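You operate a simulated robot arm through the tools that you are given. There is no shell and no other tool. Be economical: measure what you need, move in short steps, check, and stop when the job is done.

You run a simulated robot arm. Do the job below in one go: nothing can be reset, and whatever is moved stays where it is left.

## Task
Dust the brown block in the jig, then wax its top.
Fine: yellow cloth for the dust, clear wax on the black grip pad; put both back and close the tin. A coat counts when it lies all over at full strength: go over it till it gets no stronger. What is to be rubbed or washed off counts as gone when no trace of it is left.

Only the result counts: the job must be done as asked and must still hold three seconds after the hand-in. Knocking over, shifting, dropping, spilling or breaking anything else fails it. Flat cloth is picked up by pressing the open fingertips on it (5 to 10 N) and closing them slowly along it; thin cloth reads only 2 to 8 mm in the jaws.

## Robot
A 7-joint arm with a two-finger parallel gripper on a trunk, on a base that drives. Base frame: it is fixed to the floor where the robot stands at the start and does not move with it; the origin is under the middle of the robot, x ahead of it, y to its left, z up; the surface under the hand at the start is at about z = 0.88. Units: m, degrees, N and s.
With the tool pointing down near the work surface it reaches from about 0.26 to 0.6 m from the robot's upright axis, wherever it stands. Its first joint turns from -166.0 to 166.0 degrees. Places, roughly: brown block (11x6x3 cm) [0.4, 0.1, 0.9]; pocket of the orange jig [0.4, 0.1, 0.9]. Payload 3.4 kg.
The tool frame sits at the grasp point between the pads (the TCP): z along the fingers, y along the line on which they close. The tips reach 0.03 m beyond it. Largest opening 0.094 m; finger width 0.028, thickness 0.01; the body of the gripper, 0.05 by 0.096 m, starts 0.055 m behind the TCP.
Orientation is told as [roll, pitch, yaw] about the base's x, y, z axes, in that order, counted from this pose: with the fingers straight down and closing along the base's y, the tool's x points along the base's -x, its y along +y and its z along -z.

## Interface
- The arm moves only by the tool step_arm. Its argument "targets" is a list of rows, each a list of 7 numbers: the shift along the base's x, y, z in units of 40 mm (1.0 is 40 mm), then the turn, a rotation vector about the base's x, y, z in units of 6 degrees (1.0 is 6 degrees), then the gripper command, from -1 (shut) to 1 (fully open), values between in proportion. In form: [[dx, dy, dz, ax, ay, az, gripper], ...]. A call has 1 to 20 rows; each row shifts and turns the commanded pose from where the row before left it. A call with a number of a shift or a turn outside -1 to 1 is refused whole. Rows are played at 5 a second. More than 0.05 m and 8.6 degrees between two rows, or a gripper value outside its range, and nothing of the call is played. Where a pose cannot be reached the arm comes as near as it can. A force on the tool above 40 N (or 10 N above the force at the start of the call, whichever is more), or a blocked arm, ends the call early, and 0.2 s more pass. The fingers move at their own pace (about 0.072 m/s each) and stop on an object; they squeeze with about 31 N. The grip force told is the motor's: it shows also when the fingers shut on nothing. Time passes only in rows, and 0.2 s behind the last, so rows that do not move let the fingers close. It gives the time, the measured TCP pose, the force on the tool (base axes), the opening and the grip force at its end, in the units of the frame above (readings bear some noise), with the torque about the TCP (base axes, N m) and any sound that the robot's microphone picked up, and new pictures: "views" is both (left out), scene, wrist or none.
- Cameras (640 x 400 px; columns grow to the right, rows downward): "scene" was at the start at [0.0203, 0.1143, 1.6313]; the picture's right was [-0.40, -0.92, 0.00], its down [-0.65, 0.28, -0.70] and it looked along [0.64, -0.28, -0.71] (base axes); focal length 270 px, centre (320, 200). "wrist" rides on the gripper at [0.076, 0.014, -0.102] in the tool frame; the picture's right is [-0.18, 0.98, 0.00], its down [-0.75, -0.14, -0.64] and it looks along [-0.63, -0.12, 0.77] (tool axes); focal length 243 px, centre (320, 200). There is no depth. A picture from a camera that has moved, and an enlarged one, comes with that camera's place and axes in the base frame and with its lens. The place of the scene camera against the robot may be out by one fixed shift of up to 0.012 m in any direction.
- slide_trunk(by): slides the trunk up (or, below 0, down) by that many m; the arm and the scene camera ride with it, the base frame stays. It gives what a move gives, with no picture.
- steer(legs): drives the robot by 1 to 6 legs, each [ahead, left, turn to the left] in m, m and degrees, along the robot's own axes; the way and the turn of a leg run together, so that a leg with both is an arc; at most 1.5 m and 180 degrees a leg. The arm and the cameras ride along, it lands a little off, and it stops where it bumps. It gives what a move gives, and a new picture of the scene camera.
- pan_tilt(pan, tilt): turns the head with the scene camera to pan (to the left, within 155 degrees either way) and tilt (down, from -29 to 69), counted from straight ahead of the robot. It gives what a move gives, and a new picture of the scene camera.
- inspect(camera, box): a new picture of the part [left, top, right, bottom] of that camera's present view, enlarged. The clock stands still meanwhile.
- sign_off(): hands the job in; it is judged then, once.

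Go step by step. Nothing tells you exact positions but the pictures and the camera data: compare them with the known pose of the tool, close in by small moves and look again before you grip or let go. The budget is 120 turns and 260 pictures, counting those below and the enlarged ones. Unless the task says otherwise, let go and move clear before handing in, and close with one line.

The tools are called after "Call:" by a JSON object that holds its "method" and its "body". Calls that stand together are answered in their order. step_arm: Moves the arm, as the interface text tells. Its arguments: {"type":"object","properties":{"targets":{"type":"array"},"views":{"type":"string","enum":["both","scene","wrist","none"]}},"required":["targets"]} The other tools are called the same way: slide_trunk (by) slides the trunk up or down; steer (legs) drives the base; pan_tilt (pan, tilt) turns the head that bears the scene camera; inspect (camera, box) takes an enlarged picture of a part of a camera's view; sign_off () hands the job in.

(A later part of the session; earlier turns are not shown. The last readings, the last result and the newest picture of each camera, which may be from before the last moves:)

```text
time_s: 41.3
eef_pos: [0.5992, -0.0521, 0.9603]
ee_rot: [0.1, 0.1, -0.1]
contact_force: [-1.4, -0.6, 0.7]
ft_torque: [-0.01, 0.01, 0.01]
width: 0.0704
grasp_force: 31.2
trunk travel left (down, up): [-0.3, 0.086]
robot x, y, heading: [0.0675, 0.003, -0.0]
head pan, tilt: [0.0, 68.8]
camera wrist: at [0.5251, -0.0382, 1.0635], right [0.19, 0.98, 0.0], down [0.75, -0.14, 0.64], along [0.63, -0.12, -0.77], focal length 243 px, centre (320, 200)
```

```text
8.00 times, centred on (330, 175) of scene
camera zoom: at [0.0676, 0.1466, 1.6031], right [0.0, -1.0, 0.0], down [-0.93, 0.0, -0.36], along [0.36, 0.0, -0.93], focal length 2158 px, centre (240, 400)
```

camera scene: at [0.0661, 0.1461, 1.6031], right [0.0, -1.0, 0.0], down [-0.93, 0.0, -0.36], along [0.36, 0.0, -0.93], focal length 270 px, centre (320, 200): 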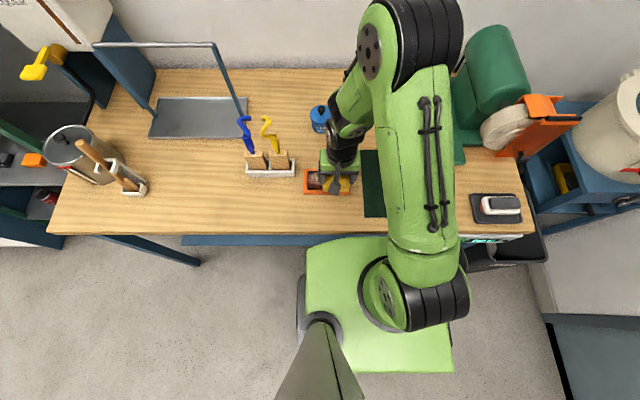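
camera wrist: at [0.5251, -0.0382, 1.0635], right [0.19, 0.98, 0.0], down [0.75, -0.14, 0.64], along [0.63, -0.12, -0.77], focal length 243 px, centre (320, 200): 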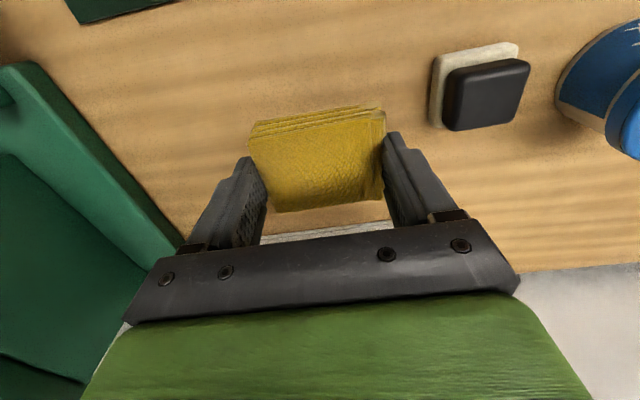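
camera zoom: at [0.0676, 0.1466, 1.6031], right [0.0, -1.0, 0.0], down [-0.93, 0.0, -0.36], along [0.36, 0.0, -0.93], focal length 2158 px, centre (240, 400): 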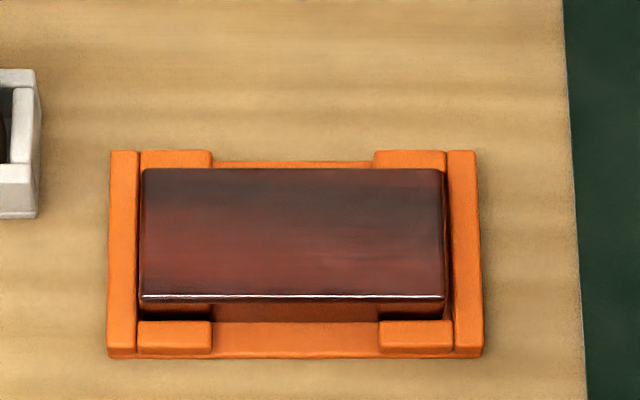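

The block is evenly clean. I lower the cloth to the table.

Call:
{"method": "step_arm", "body": {"targets": [[0, 0, -0.5, 0, 0, 0, -1], [0, 0, -0.35, 0, 0, 0, -1], [0, 0, -0.08, 0, 0, 0, -1], [0, 0, 0, 0, 0, 0, -1]], "views": "none"}}

Call:
{"method": "step_arm", "body": {"targets": [[0, 0, -0.04, 0, 0, 0, -1], [0, 0, 0, 0, 0, 0, -1]], "views": "none"}}

```text
time_s: 42.3
eef_pos: [0.5992, -0.0515, 0.9233]
ee_rot: [0.0, 0.1, -0.1]
contact_force: [0.0, -0.6, 0.0]
ft_torque: [0.0, -0.02, -0.01]
width: 0.0706
grasp_force: 31.1
trunk travel left (down, up): [-0.3, 0.086]
robot x, y, heading: [0.0651, -0.0008, 0.0]
head pan, tilt: [0.0, 68.8]
```

```text
time_s: 42.9
eef_pos: [0.5987, -0.0531, 0.9222]
ee_rot: [0.0, 0.1, -0.1]
contact_force: [-0.3, -0.2, -1.1]
ft_torque: [0.03, -0.01, 0.0]
width: 0.0707
grasp_force: 31.3
trunk travel left (down, up): [-0.3, 0.086]
robot x, y, heading: [0.0665, 0.0029, -0.1]
head pan, tilt: [0.0, 68.8]
```

Call:
{"method": "step_arm", "body": {"targets": [[0, 0, -0.05, 0, 0, 0, -1], [0, 0, 0, 0, 0, 0, -1]], "views": "none"}}

Call:
{"method": "step_arm", "body": {"targets": [[0, 0, -0.03, 0, 0, 0, -1], [0, 0, 0, 0, 0, 0, -1]], "views": "none"}}

```text
time_s: 43.5
eef_pos: [0.5993, -0.0525, 0.9206]
ee_rot: [0.0, 0.2, -0.1]
contact_force: [-0.4, 1.4, -0.5]
ft_torque: [0.03, -0.04, 0.0]
width: 0.0707
grasp_force: 31.1
trunk travel left (down, up): [-0.3, 0.086]
robot x, y, heading: [0.0656, 0.0018, 0.0]
head pan, tilt: [0.0, 68.8]
```

```text
time_s: 44.1
eef_pos: [0.5975, -0.0533, 0.9191]
ee_rot: [0.0, 0.1, 0.0]
contact_force: [-0.2, -0.2, -0.2]
ft_torque: [-0.02, 0.01, 0.03]
width: 0.0706
grasp_force: 31.3
trunk travel left (down, up): [-0.3, 0.086]
robot x, y, heading: [0.0663, -0.0001, -0.1]
head pan, tilt: [0.0, 68.8]
```

Call:
{"method": "step_arm", "body": {"targets": [[0, 0, -0.025, 0, 0, 0, -1], [0, 0, 0, 0, 0, 0, -1]], "views": "none"}}

Call:
{"method": "step_arm", "body": {"targets": [[0, 0, -0.02, 0, 0, 0, -1], [0, 0, 0, 0, 0, 0, -1]], "views": "none"}}

```text
time_s: 44.7
eef_pos: [0.5994, -0.0535, 0.9184]
ee_rot: [-0.1, 0.1, -0.1]
contact_force: [-1.3, -0.8, 2.2]
ft_torque: [0.01, 0.1, 0.05]
width: 0.0706
grasp_force: 31.4
trunk travel left (down, up): [-0.3, 0.086]
robot x, y, heading: [0.0649, 0.0006, 0.0]
head pan, tilt: [0.0, 68.8]
```

```text
time_s: 45.3
eef_pos: [0.599, -0.0538, 0.9201]
ee_rot: [-0.1, -0.1, -0.1]
contact_force: [0.7, -0.4, 8.6]
ft_torque: [0.06, 0.13, -0.01]
width: 0.0709
grasp_force: 31.2
trunk travel left (down, up): [-0.3, 0.086]
robot x, y, heading: [0.0647, -0.0043, -0.4]
head pan, tilt: [0.0, 68.8]
```

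Cloth rests on the table. I open and rise straight up, then move toward the tin for a look.

Call:
{"method": "step_arm", "body": {"targets": [[0, 0, 0, 0, 0, 0, 0.6], [0, 0, 0, 0, 0, 0, 1], [0, 0, 0.5, 0, 0, 0, 1], [0, 0, 0.9, 0, 0, 0, 1], [0, 0, 0.9, 0, 0, 0, 1], [-0.7, 0.9, 0, 0, 0, 0, 1], [-0.7, 0.9, 0, 0, 0, 0, 1], [-0.7, 0.9, 0, 0, 0, 0, 1], [-0.7, 0.9, 0, 0, 0, 0, 1], [0, 0.9, 0, 0, 0, 0, 1]]}}

Call:
{"method": "inspect", "body": {"camera": "wrist", "box": [240, 80, 480, 230]}}

Call:
{"method": "inspect", "body": {"camera": "scene", "box": [300, 80, 420, 155]}}

```text
time_s: 47.5
eef_pos: [0.487, 0.1295, 1.0104]
ee_rot: [0.0, 0.1, 0.0]
contact_force: [0.7, -0.1, 0.5]
ft_torque: [0.02, -0.02, 0.0]
width: 0.0938
grasp_force: 0.1
trunk travel left (down, up): [-0.3, 0.086]
robot x, y, heading: [0.0662, 0.0009, 0.1]
head pan, tilt: [0.0, 68.8]
camera scene: at [0.0687, 0.1481, 1.6029], right [0.0, -1.0, 0.0], down [-0.93, 0.0, -0.36], along [0.36, 0.0, -0.93], focal length 270 px, centre (320, 200)
camera wrist: at [0.4113, 0.1443, 1.1133], right [0.19, 0.98, 0.0], down [0.75, -0.14, 0.64], along [0.63, -0.12, -0.77], focal length 243 px, centre (320, 200)
```

scene: 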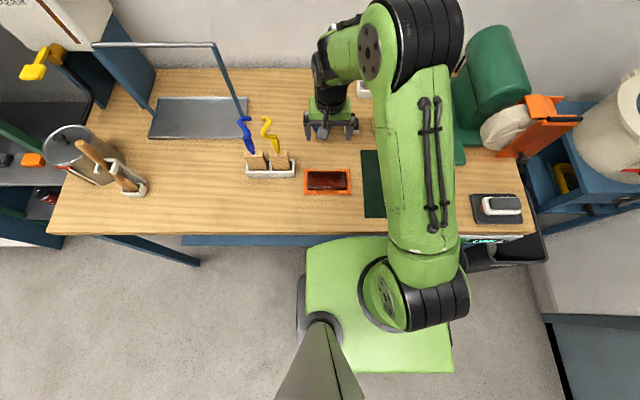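
wrist: 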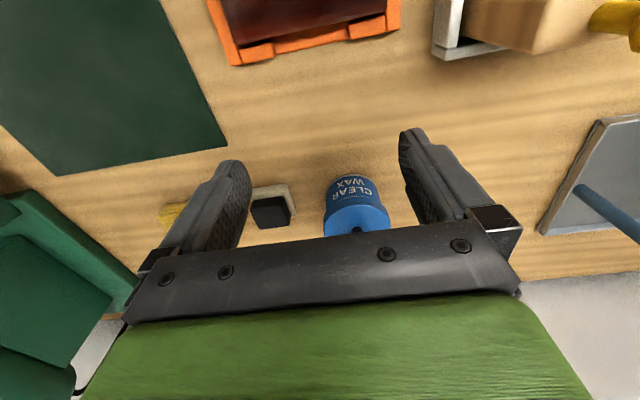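

```text
2.67 times, centred on (360, 155) of wrist
camera zoom: at [0.4113, 0.1443, 1.1133], right [0.19, 0.98, 0.0], down [0.75, -0.14, 0.64], along [0.63, -0.12, -0.77], focal length 647 px, centre (213, 320)
```

zoom: 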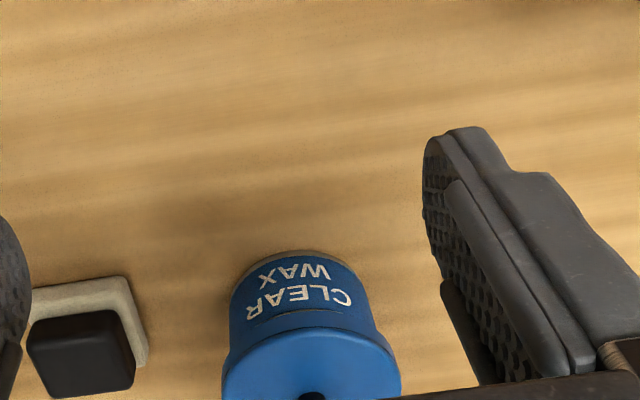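

```text
5.33 times, centred on (360, 118) of scene
camera zoom: at [0.0687, 0.1481, 1.6029], right [0.0, -1.0, 0.0], down [-0.93, 0.0, -0.36], along [0.36, 0.0, -0.93], focal length 1439 px, centre (107, 640)
```

zoom: 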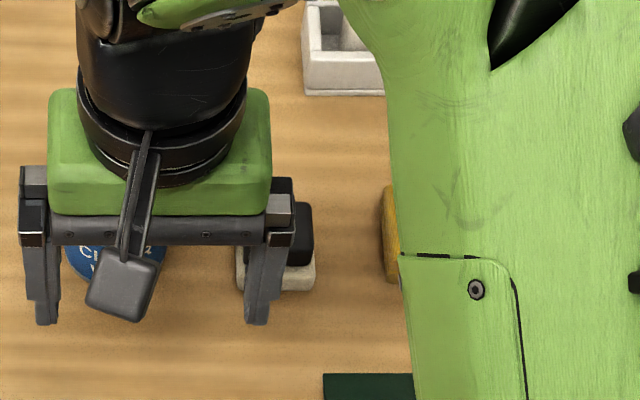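

From the earlier zoom the lid top is near z 0.935 and its knob's ball near 0.957, axis at about (0.606, 0.143). I move above the knob and verify.

Call:
{"method": "step_arm", "body": {"targets": [[0.9, 0.11, 0.5, 0, 0, 0, 1], [0.9, 0.11, 0, 0, 0, 0, 1], [0.9, 0.11, 0, 0, 0, 0, 1], [0.28, 0, 0, 0, 0, 0, 1], [0, 0, 0, 0, 0, 0, 1]]}}

Call:
{"method": "inspect", "body": {"camera": "scene", "box": [270, 80, 390, 155]}}

```text
time_s: 48.7
eef_pos: [0.6058, 0.1421, 1.0297]
ee_rot: [0.0, 0.1, -0.1]
contact_force: [0.9, -0.6, 0.1]
ft_torque: [0.02, 0.03, -0.04]
width: 0.0939
grasp_force: 0.1
trunk travel left (down, up): [-0.3, 0.086]
robot x, y, heading: [0.0658, 0.0013, -0.2]
head pan, tilt: [0.0, 68.8]
camera scene: at [0.068, 0.1469, 1.6031], right [0.0, -1.0, 0.0], down [-0.93, 0.0, -0.36], along [0.36, 0.0, -0.93], focal length 270 px, centre (320, 200)
camera wrist: at [0.5317, 0.1562, 1.133], right [0.19, 0.98, 0.0], down [0.76, -0.14, 0.64], along [0.63, -0.12, -0.77], focal length 243 px, centre (320, 200)
```

scene: 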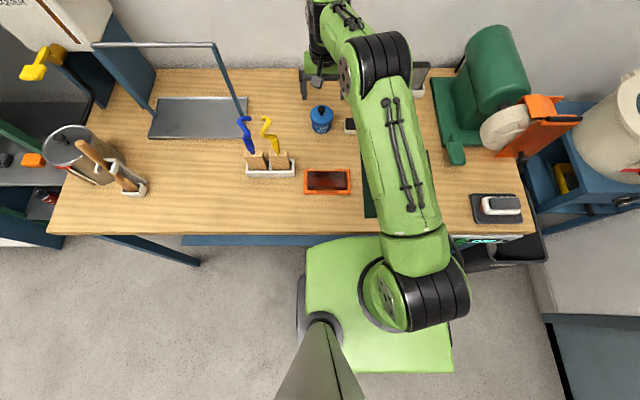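
wrist: 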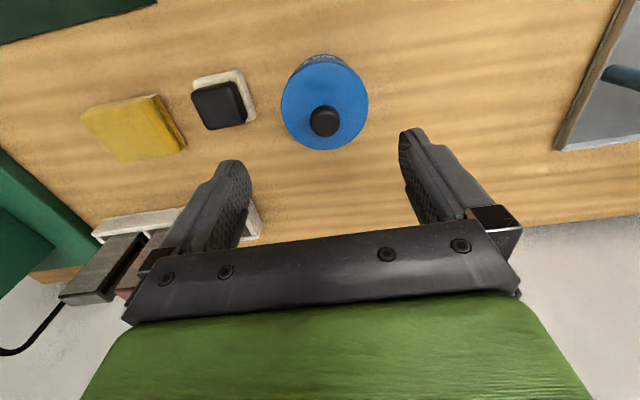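

```text
5.33 times, centred on (330, 118) of scene
camera zoom: at [0.068, 0.1469, 1.6031], right [0.0, -1.0, 0.0], down [-0.93, 0.0, -0.36], along [0.36, 0.0, -0.93], focal length 1439 px, centre (267, 640)
```

zoom: 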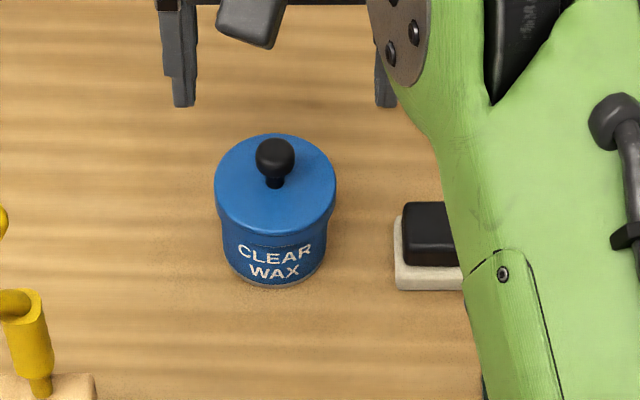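

Both cameras triangulate the knob to about (0.600, 0.146), lid top ~0.93, knob top ~0.965. I correct and lower partway, then look.

Call:
{"method": "step_arm", "body": {"targets": [[-0.14, 0.1, -0.6, 0, 0, 0, 1], [0, 0, -0.5, 0, 0, 0, 1], [0, 0, 0, 0, 0, 0, 1]]}}

Call:
{"method": "inspect", "body": {"camera": "scene", "box": [270, 80, 390, 155]}}

Call:
{"method": "inspect", "body": {"camera": "wrist", "box": [220, 80, 460, 230]}}

```text
time_s: 49.5
eef_pos: [0.6009, 0.1463, 0.9863]
ee_rot: [-0.1, 0.0, -0.1]
contact_force: [0.3, -1.0, 1.3]
ft_torque: [0.01, 0.03, 0.03]
width: 0.0939
grasp_force: 0.1
trunk travel left (down, up): [-0.3, 0.086]
robot x, y, heading: [0.0663, -0.0017, -0.3]
head pan, tilt: [0.0, 68.8]
camera scene: at [0.0677, 0.1469, 1.6031], right [0.0, -1.0, 0.0], down [-0.93, 0.0, -0.36], along [0.36, 0.0, -0.93], focal length 270 px, centre (320, 200)
camera wrist: at [0.5257, 0.1599, 1.0887], right [0.19, 0.98, 0.0], down [0.75, -0.14, 0.64], along [0.63, -0.12, -0.77], focal length 243 px, centre (320, 200)
```

scene: 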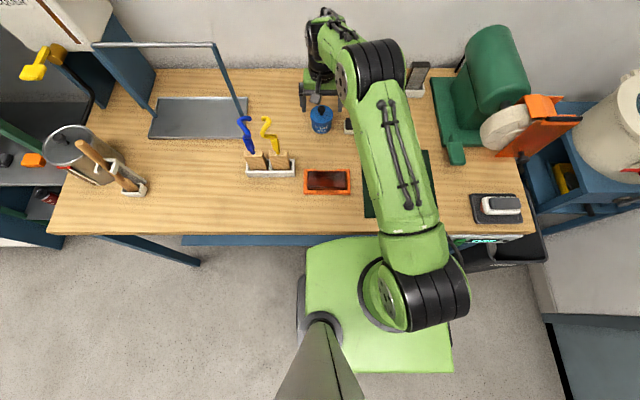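
wrist: 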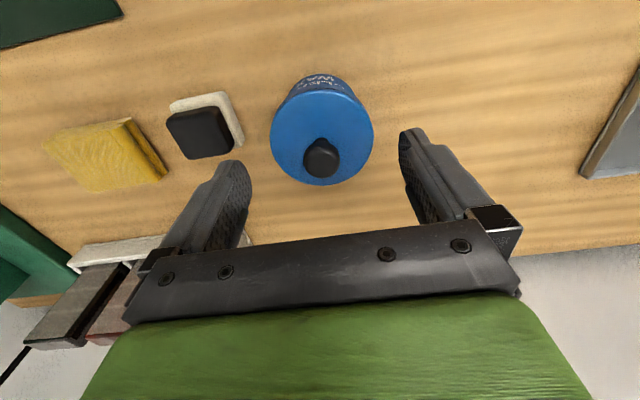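

```text
5.33 times, centred on (330, 118) of scene
camera zoom: at [0.0677, 0.1469, 1.6031], right [0.0, -1.0, 0.0], down [-0.93, 0.0, -0.36], along [0.36, 0.0, -0.93], focal length 1439 px, centre (267, 640)
```

zoom: 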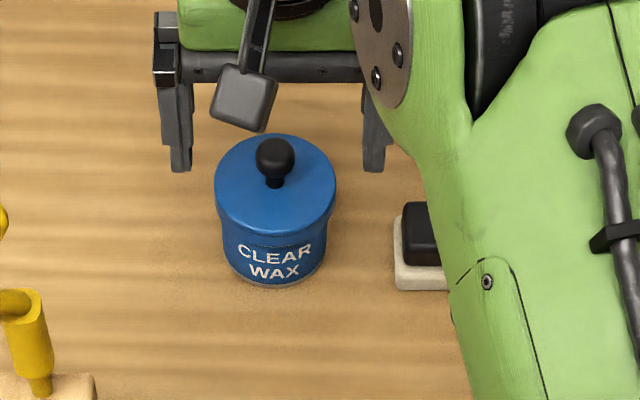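

```text
2.67 times, centred on (340, 155) of wrist
camera zoom: at [0.5257, 0.1599, 1.0887], right [0.19, 0.98, 0.0], down [0.75, -0.14, 0.64], along [0.63, -0.12, -0.77], focal length 647 px, centre (267, 320)
```

zoom: 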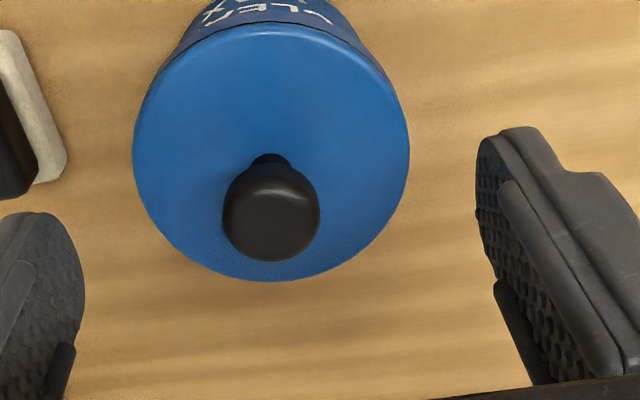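

Aligned within 2 mm. I lower so the tips stop just above the lid, and close on the knob.

Call:
{"method": "step_arm", "body": {"targets": [[0.05, 0.02, -0.33, 0, 0, 0, 1], [0, 0, 0, 0, 0, 0, -0.3], [0, 0, 0, 0, 0, 0, -1], [0, 0, 0, 0, 0, 0, -1], [0, 0, 0, 0, 0, 0, -1]]}}

Call:
{"method": "inspect", "body": {"camera": "scene", "box": [270, 80, 390, 155]}}

```text
time_s: 50.7
eef_pos: [0.603, 0.1461, 0.9738]
ee_rot: [0.0, 0.0, -0.1]
contact_force: [-0.2, 0.4, 0.1]
ft_torque: [0.01, -0.01, 0.0]
width: 0.0198
grasp_force: 31.9
trunk travel left (down, up): [-0.3, 0.086]
robot x, y, heading: [0.0663, 0.002, -0.2]
head pan, tilt: [0.0, 68.8]
heard: snap
camera scene: at [0.0681, 0.1469, 1.6031], right [0.0, -1.0, 0.0], down [-0.93, 0.0, -0.36], along [0.36, 0.0, -0.93], focal length 270 px, centre (320, 200)
camera wrist: at [0.5285, 0.1606, 1.0759], right [0.19, 0.98, 0.0], down [0.75, -0.14, 0.64], along [0.63, -0.12, -0.77], focal length 243 px, centre (320, 200)
```

scene: 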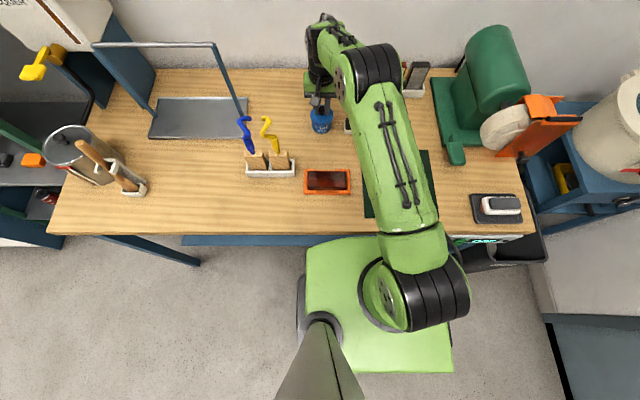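
wrist: 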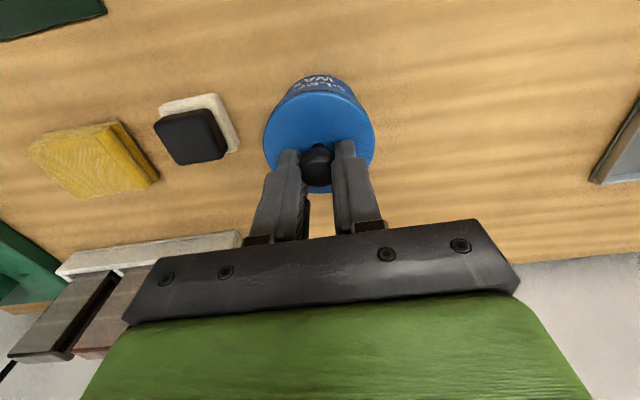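

```text
5.33 times, centred on (330, 118) of scene
camera zoom: at [0.0681, 0.1469, 1.6031], right [0.0, -1.0, 0.0], down [-0.93, 0.0, -0.36], along [0.36, 0.0, -0.93], focal length 1439 px, centre (267, 640)
```

zoom: 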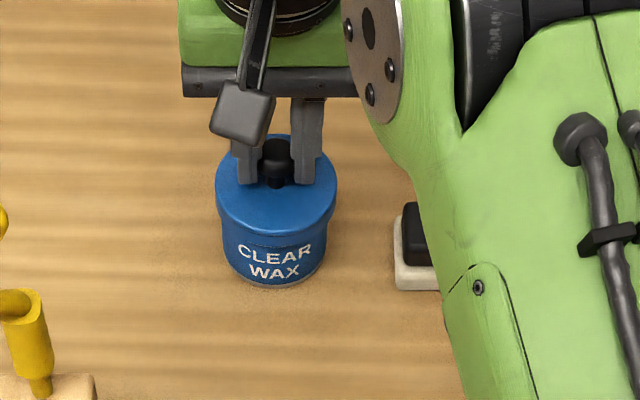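

Knob is gripped (20 mm) and a "snap" was heard, probably the lid catch. I lift gently and watch the tin.

Call:
{"method": "step_arm", "body": {"targets": [[0, 0, 0.15, 0, 0, 0, -1], [0, 0, 0.15, 0, 0, 0, -1], [0, 0, 0.2, 0, 0, 0, -1]], "views": "none"}}

Call:
{"method": "inspect", "body": {"camera": "scene", "box": [270, 80, 390, 155]}}

```text
time_s: 51.5
eef_pos: [0.6039, 0.1451, 0.9938]
ee_rot: [-0.1, 0.1, -0.1]
contact_force: [-0.2, 0.4, -0.6]
ft_torque: [0.0, 0.02, -0.01]
width: 0.0196
grasp_force: 30.9
trunk travel left (down, up): [-0.3, 0.086]
robot x, y, heading: [0.0657, -0.0023, -0.0]
head pan, tilt: [0.0, 68.8]
```

```text
5.33 times, centred on (330, 118) of scene
camera zoom: at [0.0678, 0.1468, 1.6031], right [0.0, -1.0, 0.0], down [-0.93, 0.0, -0.36], along [0.36, 0.0, -0.93], focal length 1439 px, centre (267, 640)
```

zoom: 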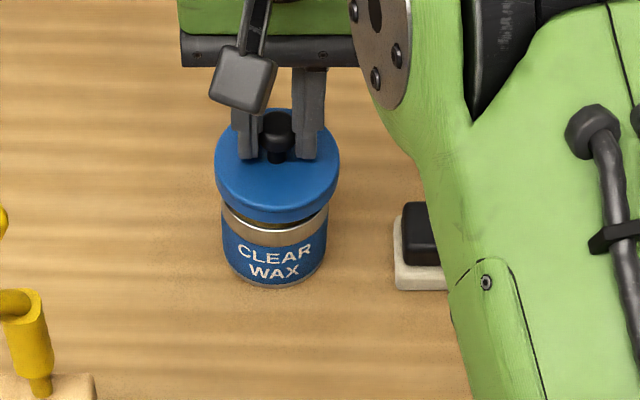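

Lid is off. I set it down on the free table area at about (0.505, 0.105), lowering by touch.

Call:
{"method": "step_arm", "body": {"targets": [[0, 0, 0.65, 0, 0, 0, -1], [-0.82, -0.34, 0, 0, 0, 0, -1], [-0.82, -0.34, 0, 0, 0, 0, -1], [-0.81, -0.34, 0, 0, 0, 0, -1], [0, 0, -0.9, 0, 0, 0, -1], [0, 0, -0.9, 0, 0, 0, -1], [0, 0, 0, 0, 0, 0, -1]]}}

Call:
{"method": "inspect", "body": {"camera": "scene", "box": [260, 80, 380, 155]}}

```text
time_s: 53.1
eef_pos: [0.504, 0.1038, 0.9449]
ee_rot: [-0.1, 0.1, -0.1]
contact_force: [0.6, -1.0, -0.5]
ft_torque: [0.04, 0.0, 0.0]
width: 0.0193
grasp_force: 31.8
trunk travel left (down, up): [-0.3, 0.086]
robot x, y, heading: [0.068, -0.0011, -0.1]
head pan, tilt: [0.0, 68.8]
camera scene: at [0.0678, 0.147, 1.6031], right [0.0, -1.0, 0.0], down [-0.93, 0.0, -0.36], along [0.36, 0.0, -0.93], focal length 270 px, centre (320, 200)
camera wrist: at [0.4289, 0.119, 1.0474], right [0.19, 0.98, 0.0], down [0.75, -0.14, 0.64], along [0.63, -0.12, -0.77], focal length 243 px, centre (320, 200)
```

scene: 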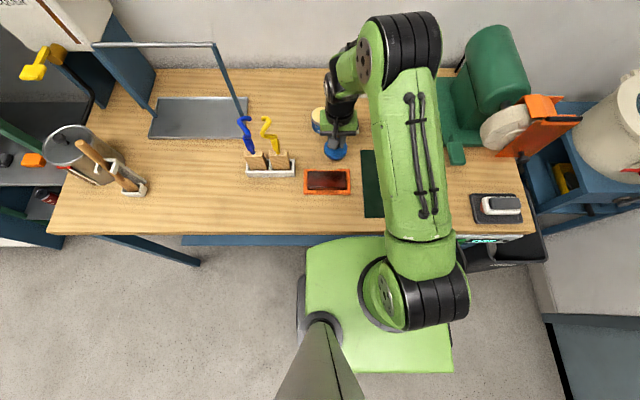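
wrist: 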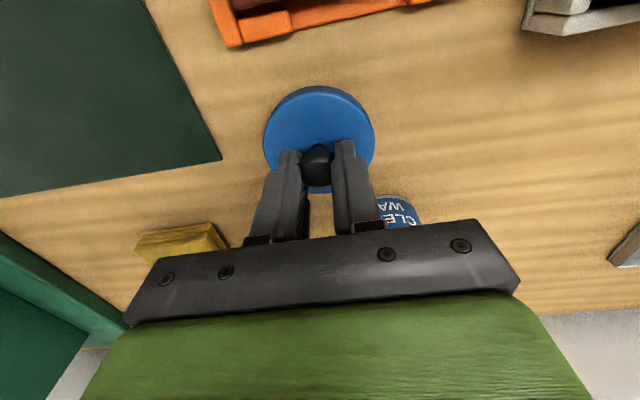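

```text
5.33 times, centred on (320, 118) of scene
camera zoom: at [0.0678, 0.147, 1.6031], right [0.0, -1.0, 0.0], down [-0.93, 0.0, -0.36], along [0.36, 0.0, -0.93], focal length 1439 px, centre (320, 640)
```

zoom: 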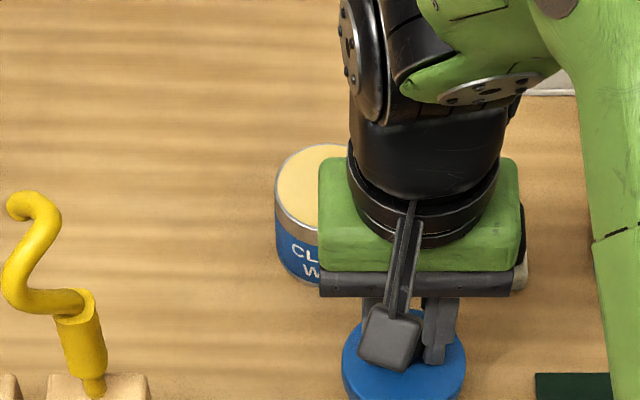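

Call:
{"method": "step_arm", "body": {"targets": [[0, 0, -0.15, 0, 0, 0, -1], [0, 0, -0.1, 0, 0, 0, -1], [0, 0, 0, 0, 0, 0, -1]], "views": "none"}}

Call:
{"method": "step_arm", "body": {"targets": [[0, 0, -0.06, 0, 0, 0, -1], [0, 0, 0, 0, 0, 0, -1]], "views": "none"}}

Call:
{"method": "step_arm", "body": {"targets": [[0, 0, -0.04, 0, 0, 0, -1], [0, 0, 0, 0, 0, 0, -1]], "views": "none"}}

```text
time_s: 53.9
eef_pos: [0.5048, 0.1042, 0.9353]
ee_rot: [0.1, 0.1, -0.1]
contact_force: [0.2, -0.3, -0.2]
ft_torque: [-0.01, -0.02, -0.01]
width: 0.0193
grasp_force: 31.1
trunk travel left (down, up): [-0.3, 0.086]
robot x, y, heading: [0.0653, -0.0011, -0.1]
head pan, tilt: [0.0, 68.8]
```

```text
time_s: 54.5
eef_pos: [0.5049, 0.1033, 0.9334]
ee_rot: [0.0, 0.1, 0.0]
contact_force: [-0.8, -0.6, 0.0]
ft_torque: [-0.01, 0.0, -0.01]
width: 0.0194
grasp_force: 31.2
trunk travel left (down, up): [-0.3, 0.086]
robot x, y, heading: [0.0682, -0.0027, -0.1]
head pan, tilt: [0.0, 68.8]
```

```text
time_s: 55.1
eef_pos: [0.5055, 0.1032, 0.932]
ee_rot: [0.1, 0.1, -0.1]
contact_force: [-0.4, -0.1, 0.3]
ft_torque: [-0.02, -0.03, 0.02]
width: 0.0194
grasp_force: 30.8
trunk travel left (down, up): [-0.3, 0.086]
robot x, y, heading: [0.0686, -0.0002, -0.1]
head pan, tilt: [0.0, 68.8]
```

Call:
{"method": "step_arm", "body": {"targets": [[0, 0, -0.06, 0, 0, 0, -1], [0, 0, 0, 0, 0, 0, -1]], "views": "none"}}

Call:
{"method": "step_arm", "body": {"targets": [[0, 0, -0.05, 0, 0, 0, -1], [0, 0, 0, 0, 0, 0, -1]], "views": "none"}}

Call:
{"method": "inspect", "body": {"camera": "scene", "box": [290, 110, 386, 170]}}

```text
time_s: 55.7
eef_pos: [0.5041, 0.1057, 0.9313]
ee_rot: [0.0, 0.0, -0.1]
contact_force: [0.9, 0.2, 0.0]
ft_torque: [-0.03, 0.0, 0.01]
width: 0.0195
grasp_force: 31.1
trunk travel left (down, up): [-0.3, 0.086]
robot x, y, heading: [0.0636, 0.0028, -0.0]
head pan, tilt: [0.0, 68.8]
```

```text
time_s: 56.3
eef_pos: [0.505, 0.1047, 0.9271]
ee_rot: [0.0, 0.1, 0.0]
contact_force: [-0.7, -0.1, 0.0]
ft_torque: [0.01, -0.01, 0.0]
width: 0.0193
grasp_force: 31.2
trunk travel left (down, up): [-0.3, 0.086]
robot x, y, heading: [0.0657, 0.0006, -0.1]
head pan, tilt: [0.0, 68.8]
```

```text
6.67 times, centred on (338, 140) of scene
camera zoom: at [0.0679, 0.1469, 1.6031], right [0.0, -1.0, 0.0], down [-0.93, 0.0, -0.36], along [0.36, 0.0, -0.93], focal length 1799 px, centre (200, 600)
```

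zoom: 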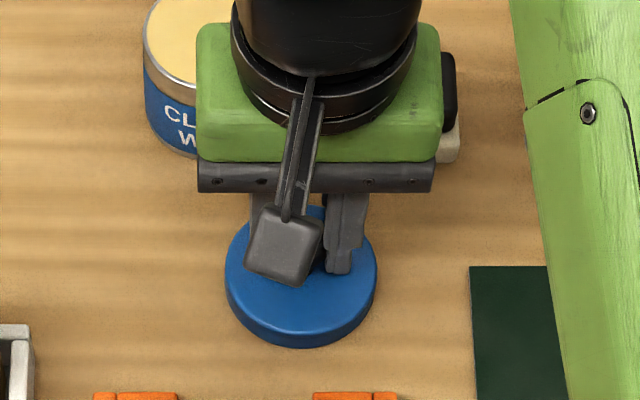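

Not yet down; continuing small steps.

Call:
{"method": "step_arm", "body": {"targets": [[0, 0, -0.05, 0, 0, 0, -1], [0, 0, 0, 0, 0, 0, -1]], "views": "none"}}

Call:
{"method": "step_arm", "body": {"targets": [[0, 0, -0.03, 0, 0, 0, -1], [0, 0, 0, 0, 0, 0, -1]], "views": "none"}}

Call:
{"method": "step_arm", "body": {"targets": [[0, 0, -0.03, 0, 0, 0, -1], [0, 0, 0, 0, 0, 0, -1]], "views": "none"}}

```text
time_s: 56.9
eef_pos: [0.5057, 0.1046, 0.9259]
ee_rot: [0.0, 0.1, -0.1]
contact_force: [0.5, -0.5, -0.4]
ft_torque: [0.03, 0.0, -0.01]
width: 0.0195
grasp_force: 30.9
trunk travel left (down, up): [-0.3, 0.086]
robot x, y, heading: [0.0653, -0.0003, -0.2]
head pan, tilt: [0.0, 68.8]
```

```text
time_s: 57.5
eef_pos: [0.5053, 0.1045, 0.9249]
ee_rot: [0.0, 0.0, -0.1]
contact_force: [0.8, 1.6, 7.3]
ft_torque: [-0.03, 0.08, 0.0]
width: 0.0193
grasp_force: 30.6
trunk travel left (down, up): [-0.3, 0.086]
robot x, y, heading: [0.0693, 0.0014, -0.5]
head pan, tilt: [0.0, 68.8]
```

```text
time_s: 58.1
eef_pos: [0.5052, 0.1048, 0.9252]
ee_rot: [0.1, -0.2, -0.1]
contact_force: [1.7, 1.1, 23.2]
ft_torque: [0.01, 0.08, -0.03]
width: 0.0193
grasp_force: 31.0
trunk travel left (down, up): [-0.3, 0.086]
robot x, y, heading: [0.0664, 0.0021, -0.2]
head pan, tilt: [0.0, 68.8]
```

Lid rests on the table (TCP 0.925 at contact). I release it, rise, and move where the wrist camera sees pad and open tin.

Call:
{"method": "step_arm", "body": {"targets": [[0, 0, 0.03, 0, 0, 0, -1], [0, 0, 0, 0, 0, 0, -0.3], [0, 0, 0, 0, 0, 0, 0], [0, 0, 0.5, 0, 0, 0, 0], [0, 0, 0.9, 0, 0, 0, 0.5], [-0.3, -0.2, 0.2, 0, 0, 0, 1], [-0.6, -0.2, 0, 0, 0, 0, 1]]}}

Call:
{"method": "inspect", "body": {"camera": "wrist", "box": [220, 80, 460, 230]}}

Call:
{"method": "inspect", "body": {"camera": "scene", "box": [290, 90, 386, 150]}}

```text
time_s: 59.7
eef_pos: [0.469, 0.0877, 0.9907]
ee_rot: [0.0, 0.1, -0.1]
contact_force: [-0.3, -0.1, 0.5]
ft_torque: [0.0, -0.02, -0.01]
width: 0.0939
grasp_force: 0.1
trunk travel left (down, up): [-0.3, 0.086]
robot x, y, heading: [0.0647, -0.0003, 0.1]
head pan, tilt: [0.0, 68.8]
camera scene: at [0.0667, 0.1467, 1.6031], right [0.0, -1.0, 0.0], down [-0.93, 0.0, -0.36], along [0.36, 0.0, -0.93], focal length 270 px, centre (320, 200)
camera wrist: at [0.3933, 0.1025, 1.0932], right [0.19, 0.98, 0.0], down [0.75, -0.14, 0.64], along [0.63, -0.12, -0.77], focal length 243 px, centre (320, 200)
```

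scene: 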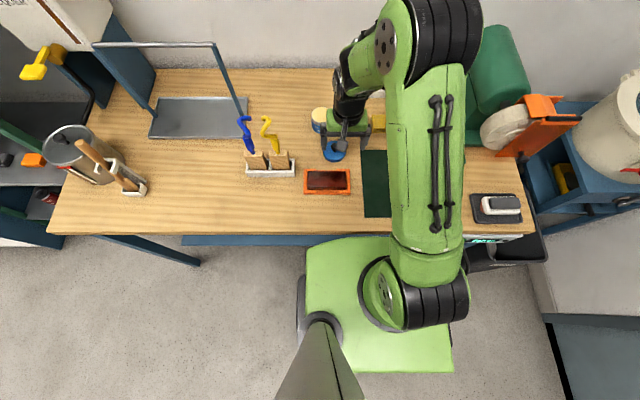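
wrist: 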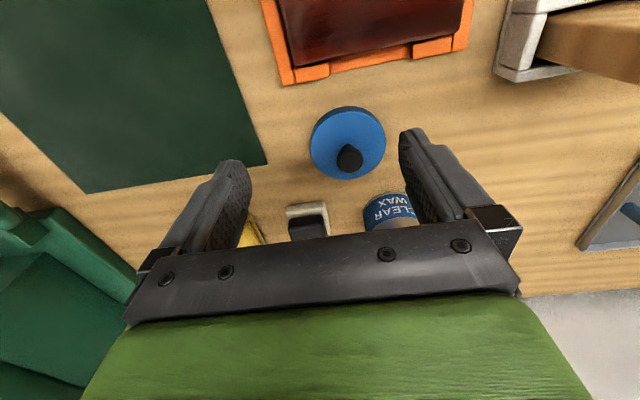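

```text
2.67 times, centred on (340, 155) of wrist
camera zoom: at [0.3933, 0.1025, 1.0932], right [0.19, 0.98, 0.0], down [0.75, -0.14, 0.64], along [0.63, -0.12, -0.77], focal length 647 px, centre (267, 320)
```

zoom: 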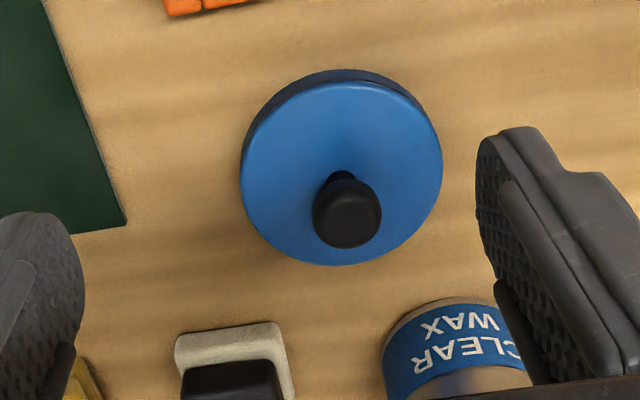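

```text
6.67 times, centred on (338, 120) of scene
camera zoom: at [0.0667, 0.1467, 1.6031], right [0.0, -1.0, 0.0], down [-0.93, 0.0, -0.36], along [0.36, 0.0, -0.93], focal length 1799 px, centre (200, 733)
```

zoom: 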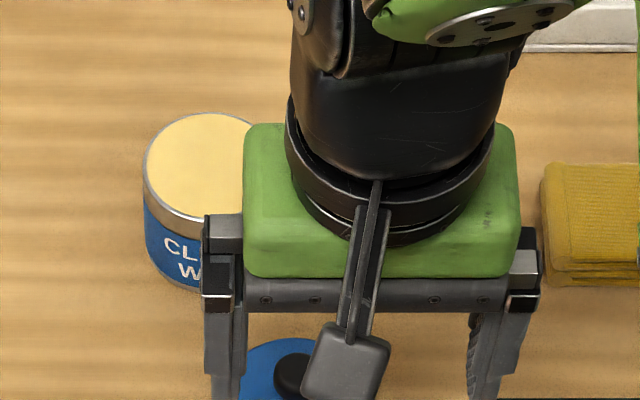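

Call:
{"method": "inspect", "body": {"camera": "wrist", "box": [270, 190, 350, 240]}}

```text
8.00 times, centred on (310, 215) of wrist
camera zoom: at [0.3933, 0.1025, 1.0932], right [0.19, 0.98, 0.0], down [0.75, -0.14, 0.64], along [0.63, -0.12, -0.77], focal length 1941 px, centre (400, 80)
```

zoom: 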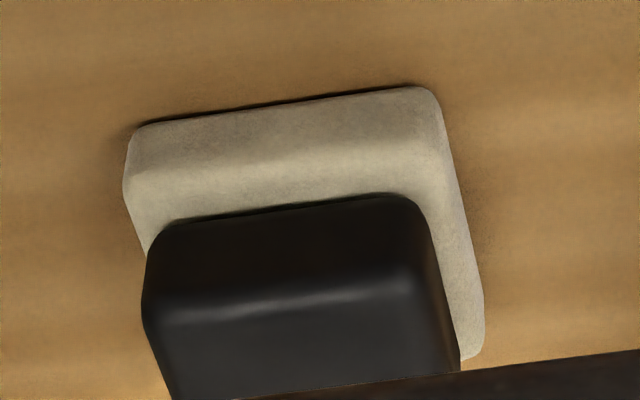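

Pad: white base 0.88–0.891, black grip 0.891–0.908, centre about (0.588, 0.052). I go above it with the fingers opened to 6.5 cm so as not to touch tin or cloth.

Call:
{"method": "step_arm", "body": {"targets": [[0.9, -0.3, 0, 0, 0, 0, 0.38], [0.9, -0.3, 0, 0, 0, 0, 0.38], [0.9, -0.29, 0, 0, 0, 0, 0.38], [0.27, 0, -0.6, 0, 0, 0, 0.38], [0, 0, 0, 0, 0, 0, 0.38]]}}

Call:
{"method": "inspect", "body": {"camera": "wrist", "box": [220, 80, 460, 230]}}

Call:
{"method": "inspect", "body": {"camera": "scene", "box": [290, 90, 386, 150]}}

```text
time_s: 60.9
eef_pos: [0.589, 0.0505, 0.9638]
ee_rot: [0.0, 0.1, -0.1]
contact_force: [0.6, 0.5, -0.5]
ft_torque: [0.01, -0.02, 0.01]
width: 0.0647
grasp_force: 0.0
trunk travel left (down, up): [-0.3, 0.086]
robot x, y, heading: [0.0636, -0.0021, -0.1]
head pan, tilt: [0.0, 68.8]
camera scene: at [0.0675, 0.1466, 1.6031], right [0.0, -1.0, 0.0], down [-0.93, 0.0, -0.36], along [0.36, 0.0, -0.93], focal length 270 px, centre (320, 200)
camera wrist: at [0.5139, 0.0664, 1.0669], right [0.19, 0.98, 0.0], down [0.75, -0.14, 0.64], along [0.63, -0.12, -0.77], focal length 243 px, centre (320, 200)
```

scene: 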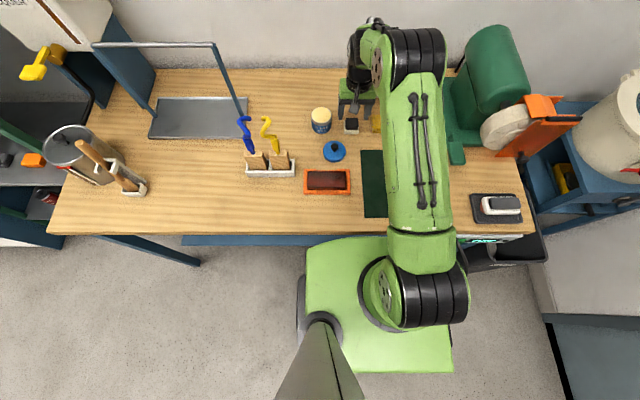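
wrist: 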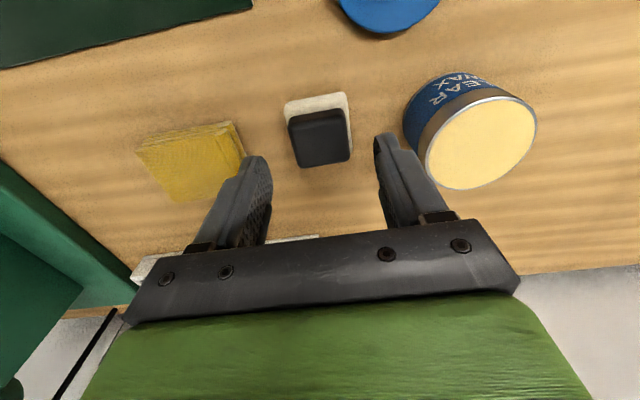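

```text
2.67 times, centred on (340, 155) of wrist
camera zoom: at [0.5139, 0.0664, 1.0669], right [0.19, 0.98, 0.0], down [0.75, -0.14, 0.64], along [0.63, -0.12, -0.77], focal length 647 px, centre (267, 320)
```

zoom: 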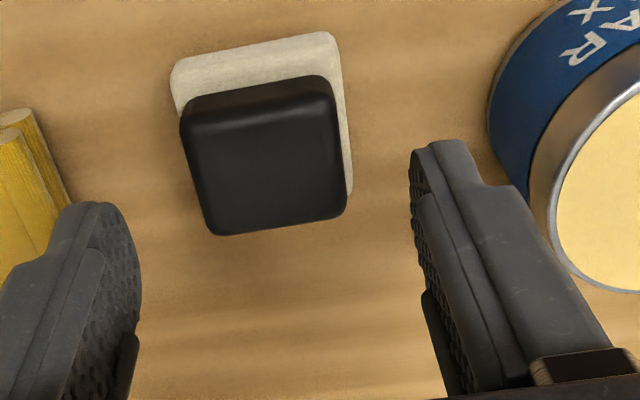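

```text
6.67 times, centred on (338, 120) of scene
camera zoom: at [0.0675, 0.1466, 1.6031], right [0.0, -1.0, 0.0], down [-0.93, 0.0, -0.36], along [0.36, 0.0, -0.93], focal length 1799 px, centre (200, 733)
```

zoom: 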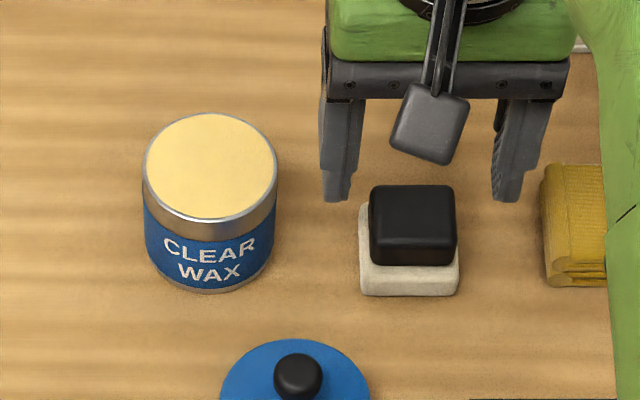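

Aligned; a 2 mm correction in y, then down and grip the black part only.

Call:
{"method": "step_arm", "body": {"targets": [[0, 0.06, -0.5, 0, 0, 0, 0.38], [0, 0, -0.5, 0, 0, 0, 0.38], [0, 0, 0, 0, 0, 0, 0.38], [0, 0, 0, 0, 0, 0, -0.1], [0, 0, 0, 0, 0, 0, -1], [0, 0, 0, 0, 0, 0, -1], [0, 0, 0, 0, 0, 0, -1]]}}

Call:
{"method": "inspect", "body": {"camera": "scene", "box": [290, 90, 386, 150]}}

Call:
{"method": "inspect", "body": {"camera": "wrist", "box": [220, 80, 460, 230]}}

```text
time_s: 62.5
eef_pos: [0.5881, 0.054, 0.9235]
ee_rot: [0.0, 0.1, -0.1]
contact_force: [-0.2, 0.1, 0.5]
ft_torque: [0.0, -0.01, -0.02]
width: 0.0447
grasp_force: 31.1
trunk travel left (down, up): [-0.3, 0.086]
robot x, y, heading: [0.0667, 0.0026, -0.2]
head pan, tilt: [0.0, 68.8]
camera scene: at [0.0679, 0.1469, 1.6031], right [0.0, -1.0, 0.0], down [-0.93, 0.0, -0.36], along [0.36, 0.0, -0.93], focal length 270 px, centre (320, 200)
camera wrist: at [0.5133, 0.0685, 1.0266], right [0.19, 0.98, 0.0], down [0.75, -0.14, 0.64], along [0.63, -0.12, -0.77], focal length 243 px, centre (320, 200)
```

scene: 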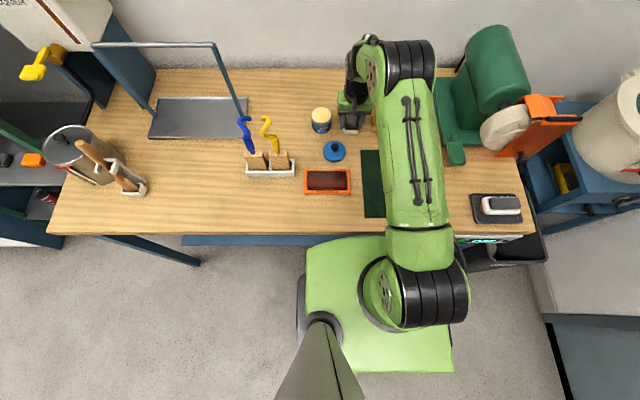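
wrist: 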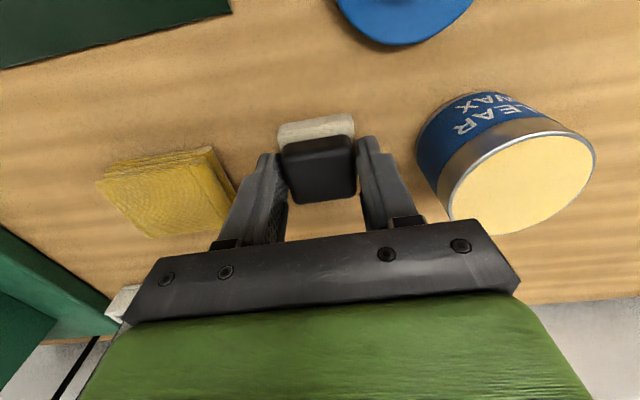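

```text
6.67 times, centred on (338, 120) of scene
camera zoom: at [0.0679, 0.1469, 1.6031], right [0.0, -1.0, 0.0], down [-0.93, 0.0, -0.36], along [0.36, 0.0, -0.93], focal length 1799 px, centre (200, 733)
```

zoom: 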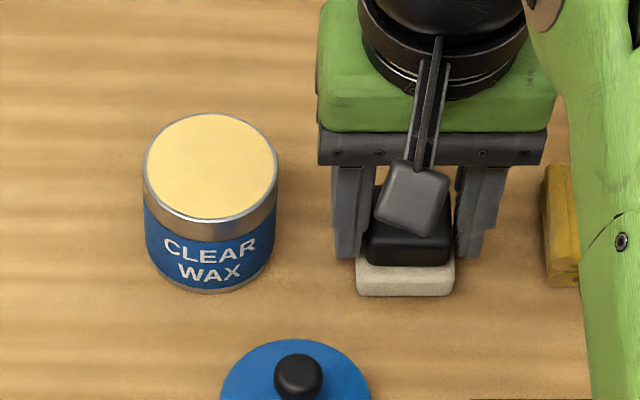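

```text
2.67 times, centred on (340, 155) of wrist
camera zoom: at [0.5133, 0.0685, 1.0266], right [0.19, 0.98, 0.0], down [0.75, -0.14, 0.64], along [0.63, -0.12, -0.77], focal length 647 px, centre (267, 320)
```

zoom: 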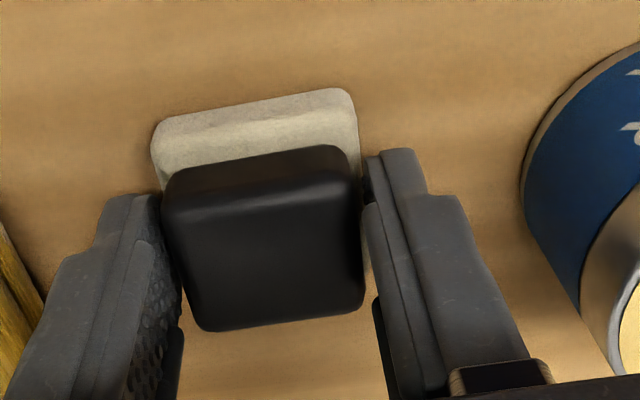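

Grip is 45 mm. I lift a bit to see whether the pad is held by the black part.

Call:
{"method": "step_arm", "body": {"targets": [[0, 0, 0.4, 0, 0, 0, -1], [0, 0, 0.9, 0, 0, 0, -1], [0, 0, 0.5, 0, 0, 0, -1], [0, 0, 0, 0, 0, 0, -1]], "views": "none"}}

Call:
{"method": "inspect", "body": {"camera": "scene", "box": [290, 80, 386, 140]}}

Call:
{"method": "inspect", "body": {"camera": "wrist", "box": [220, 80, 460, 230]}}

```text
time_s: 63.5
eef_pos: [0.5868, 0.052, 0.9947]
ee_rot: [-0.2, 0.1, -0.1]
contact_force: [0.2, 0.0, -0.5]
ft_torque: [0.02, 0.01, 0.01]
width: 0.0444
grasp_force: 31.0
trunk travel left (down, up): [-0.3, 0.086]
robot x, y, heading: [0.0668, -0.0015, 0.0]
head pan, tilt: [0.0, 68.8]
```

```text
6.67 times, centred on (338, 110) of scene
camera zoom: at [0.0682, 0.1469, 1.6031], right [0.0, -1.0, 0.0], down [-0.93, 0.0, -0.36], along [0.36, 0.0, -0.93], focal length 1799 px, centre (200, 800)
```

zoom: 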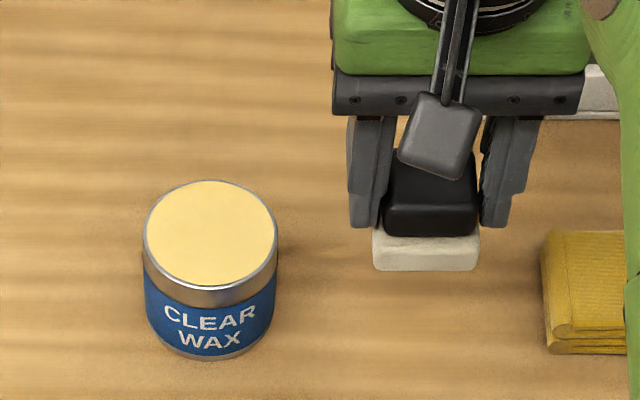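

```text
2.67 times, centred on (340, 155) of wrist
camera zoom: at [0.5121, 0.067, 1.0975], right [0.19, 0.98, 0.0], down [0.75, -0.14, 0.64], along [0.63, -0.12, -0.77], focal length 647 px, centre (267, 320)
```

zoom: 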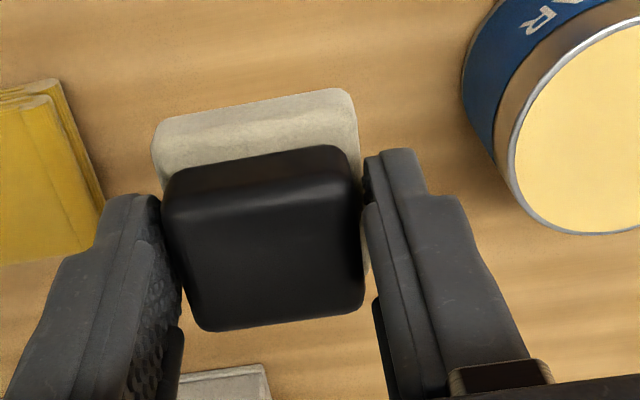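

Held well by the black grip; the white face is 4.35 cm below the TCP. I carry it over the tin and lower toward the wax.

Call:
{"method": "step_arm", "body": {"targets": [[0, 0, 0.6, 0, 0, 0, -1], [0.14, 0.79, 0, 0, 0, 0, -1], [0.13, 0.79, 0, 0, 0, 0, -1], [0.13, 0.78, 0, 0, 0, 0, -1], [0, 0, -0.8, 0, 0, 0, -1], [0, 0, 0, 0, 0, 0, -1]]}}

Call:
{"method": "inspect", "body": {"camera": "scene", "box": [270, 80, 366, 140]}}

Call:
{"method": "inspect", "body": {"camera": "wrist", "box": [220, 80, 460, 230]}}

```text
time_s: 64.9
eef_pos: [0.5984, 0.1504, 0.9859]
ee_rot: [-0.1, -0.1, -0.1]
contact_force: [0.3, 0.5, -0.1]
ft_torque: [-0.01, 0.02, 0.02]
width: 0.0446
grasp_force: 30.6
trunk travel left (down, up): [-0.3, 0.086]
robot x, y, heading: [0.07, 0.0025, -0.0]
head pan, tilt: [0.0, 68.8]
camera scene: at [0.0675, 0.1474, 1.603], right [0.0, -1.0, 0.0], down [-0.93, 0.0, -0.36], along [0.36, 0.0, -0.93], focal length 270 px, centre (320, 200)
camera wrist: at [0.5254, 0.1653, 1.0885], right [0.19, 0.98, 0.0], down [0.75, -0.14, 0.64], along [0.63, -0.12, -0.77], focal length 243 px, centre (320, 200)
```

scene: 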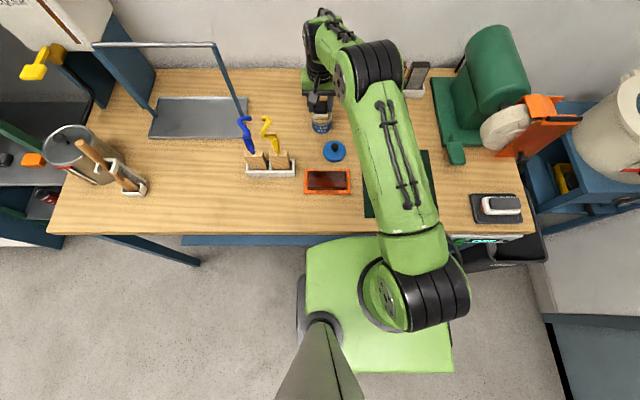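
wrist: 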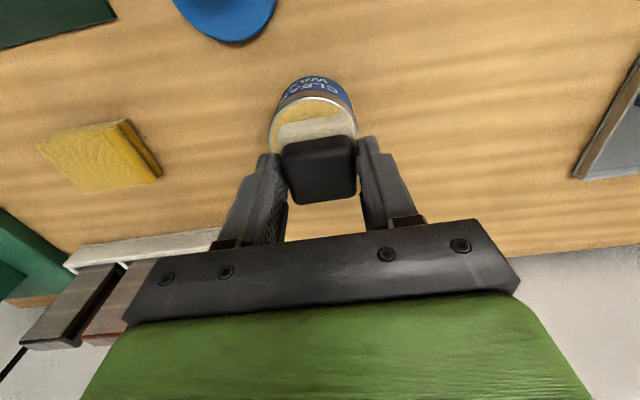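

```text
6.67 times, centred on (318, 110) of scene
camera zoom: at [0.0675, 0.1474, 1.603], right [0.0, -1.0, 0.0], down [-0.93, 0.0, -0.36], along [0.36, 0.0, -0.93], focal length 1799 px, centre (333, 800)
```

zoom: 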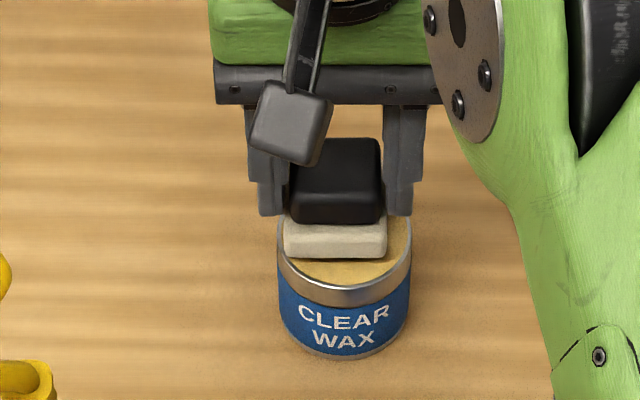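

```text
2.67 times, centred on (340, 155) of wrist
camera zoom: at [0.5254, 0.1653, 1.0885], right [0.19, 0.98, 0.0], down [0.75, -0.14, 0.64], along [0.63, -0.12, -0.77], focal length 647 px, centre (267, 320)
```

zoom: 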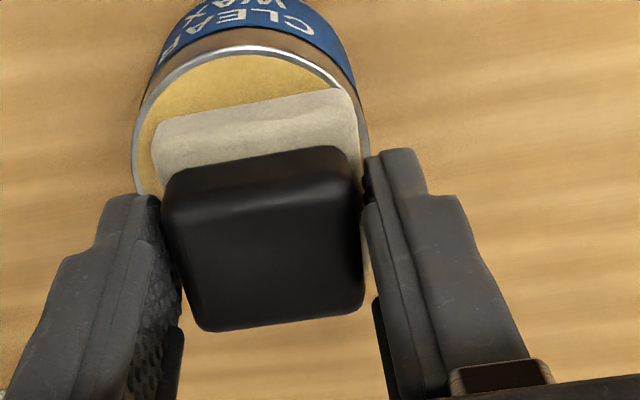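

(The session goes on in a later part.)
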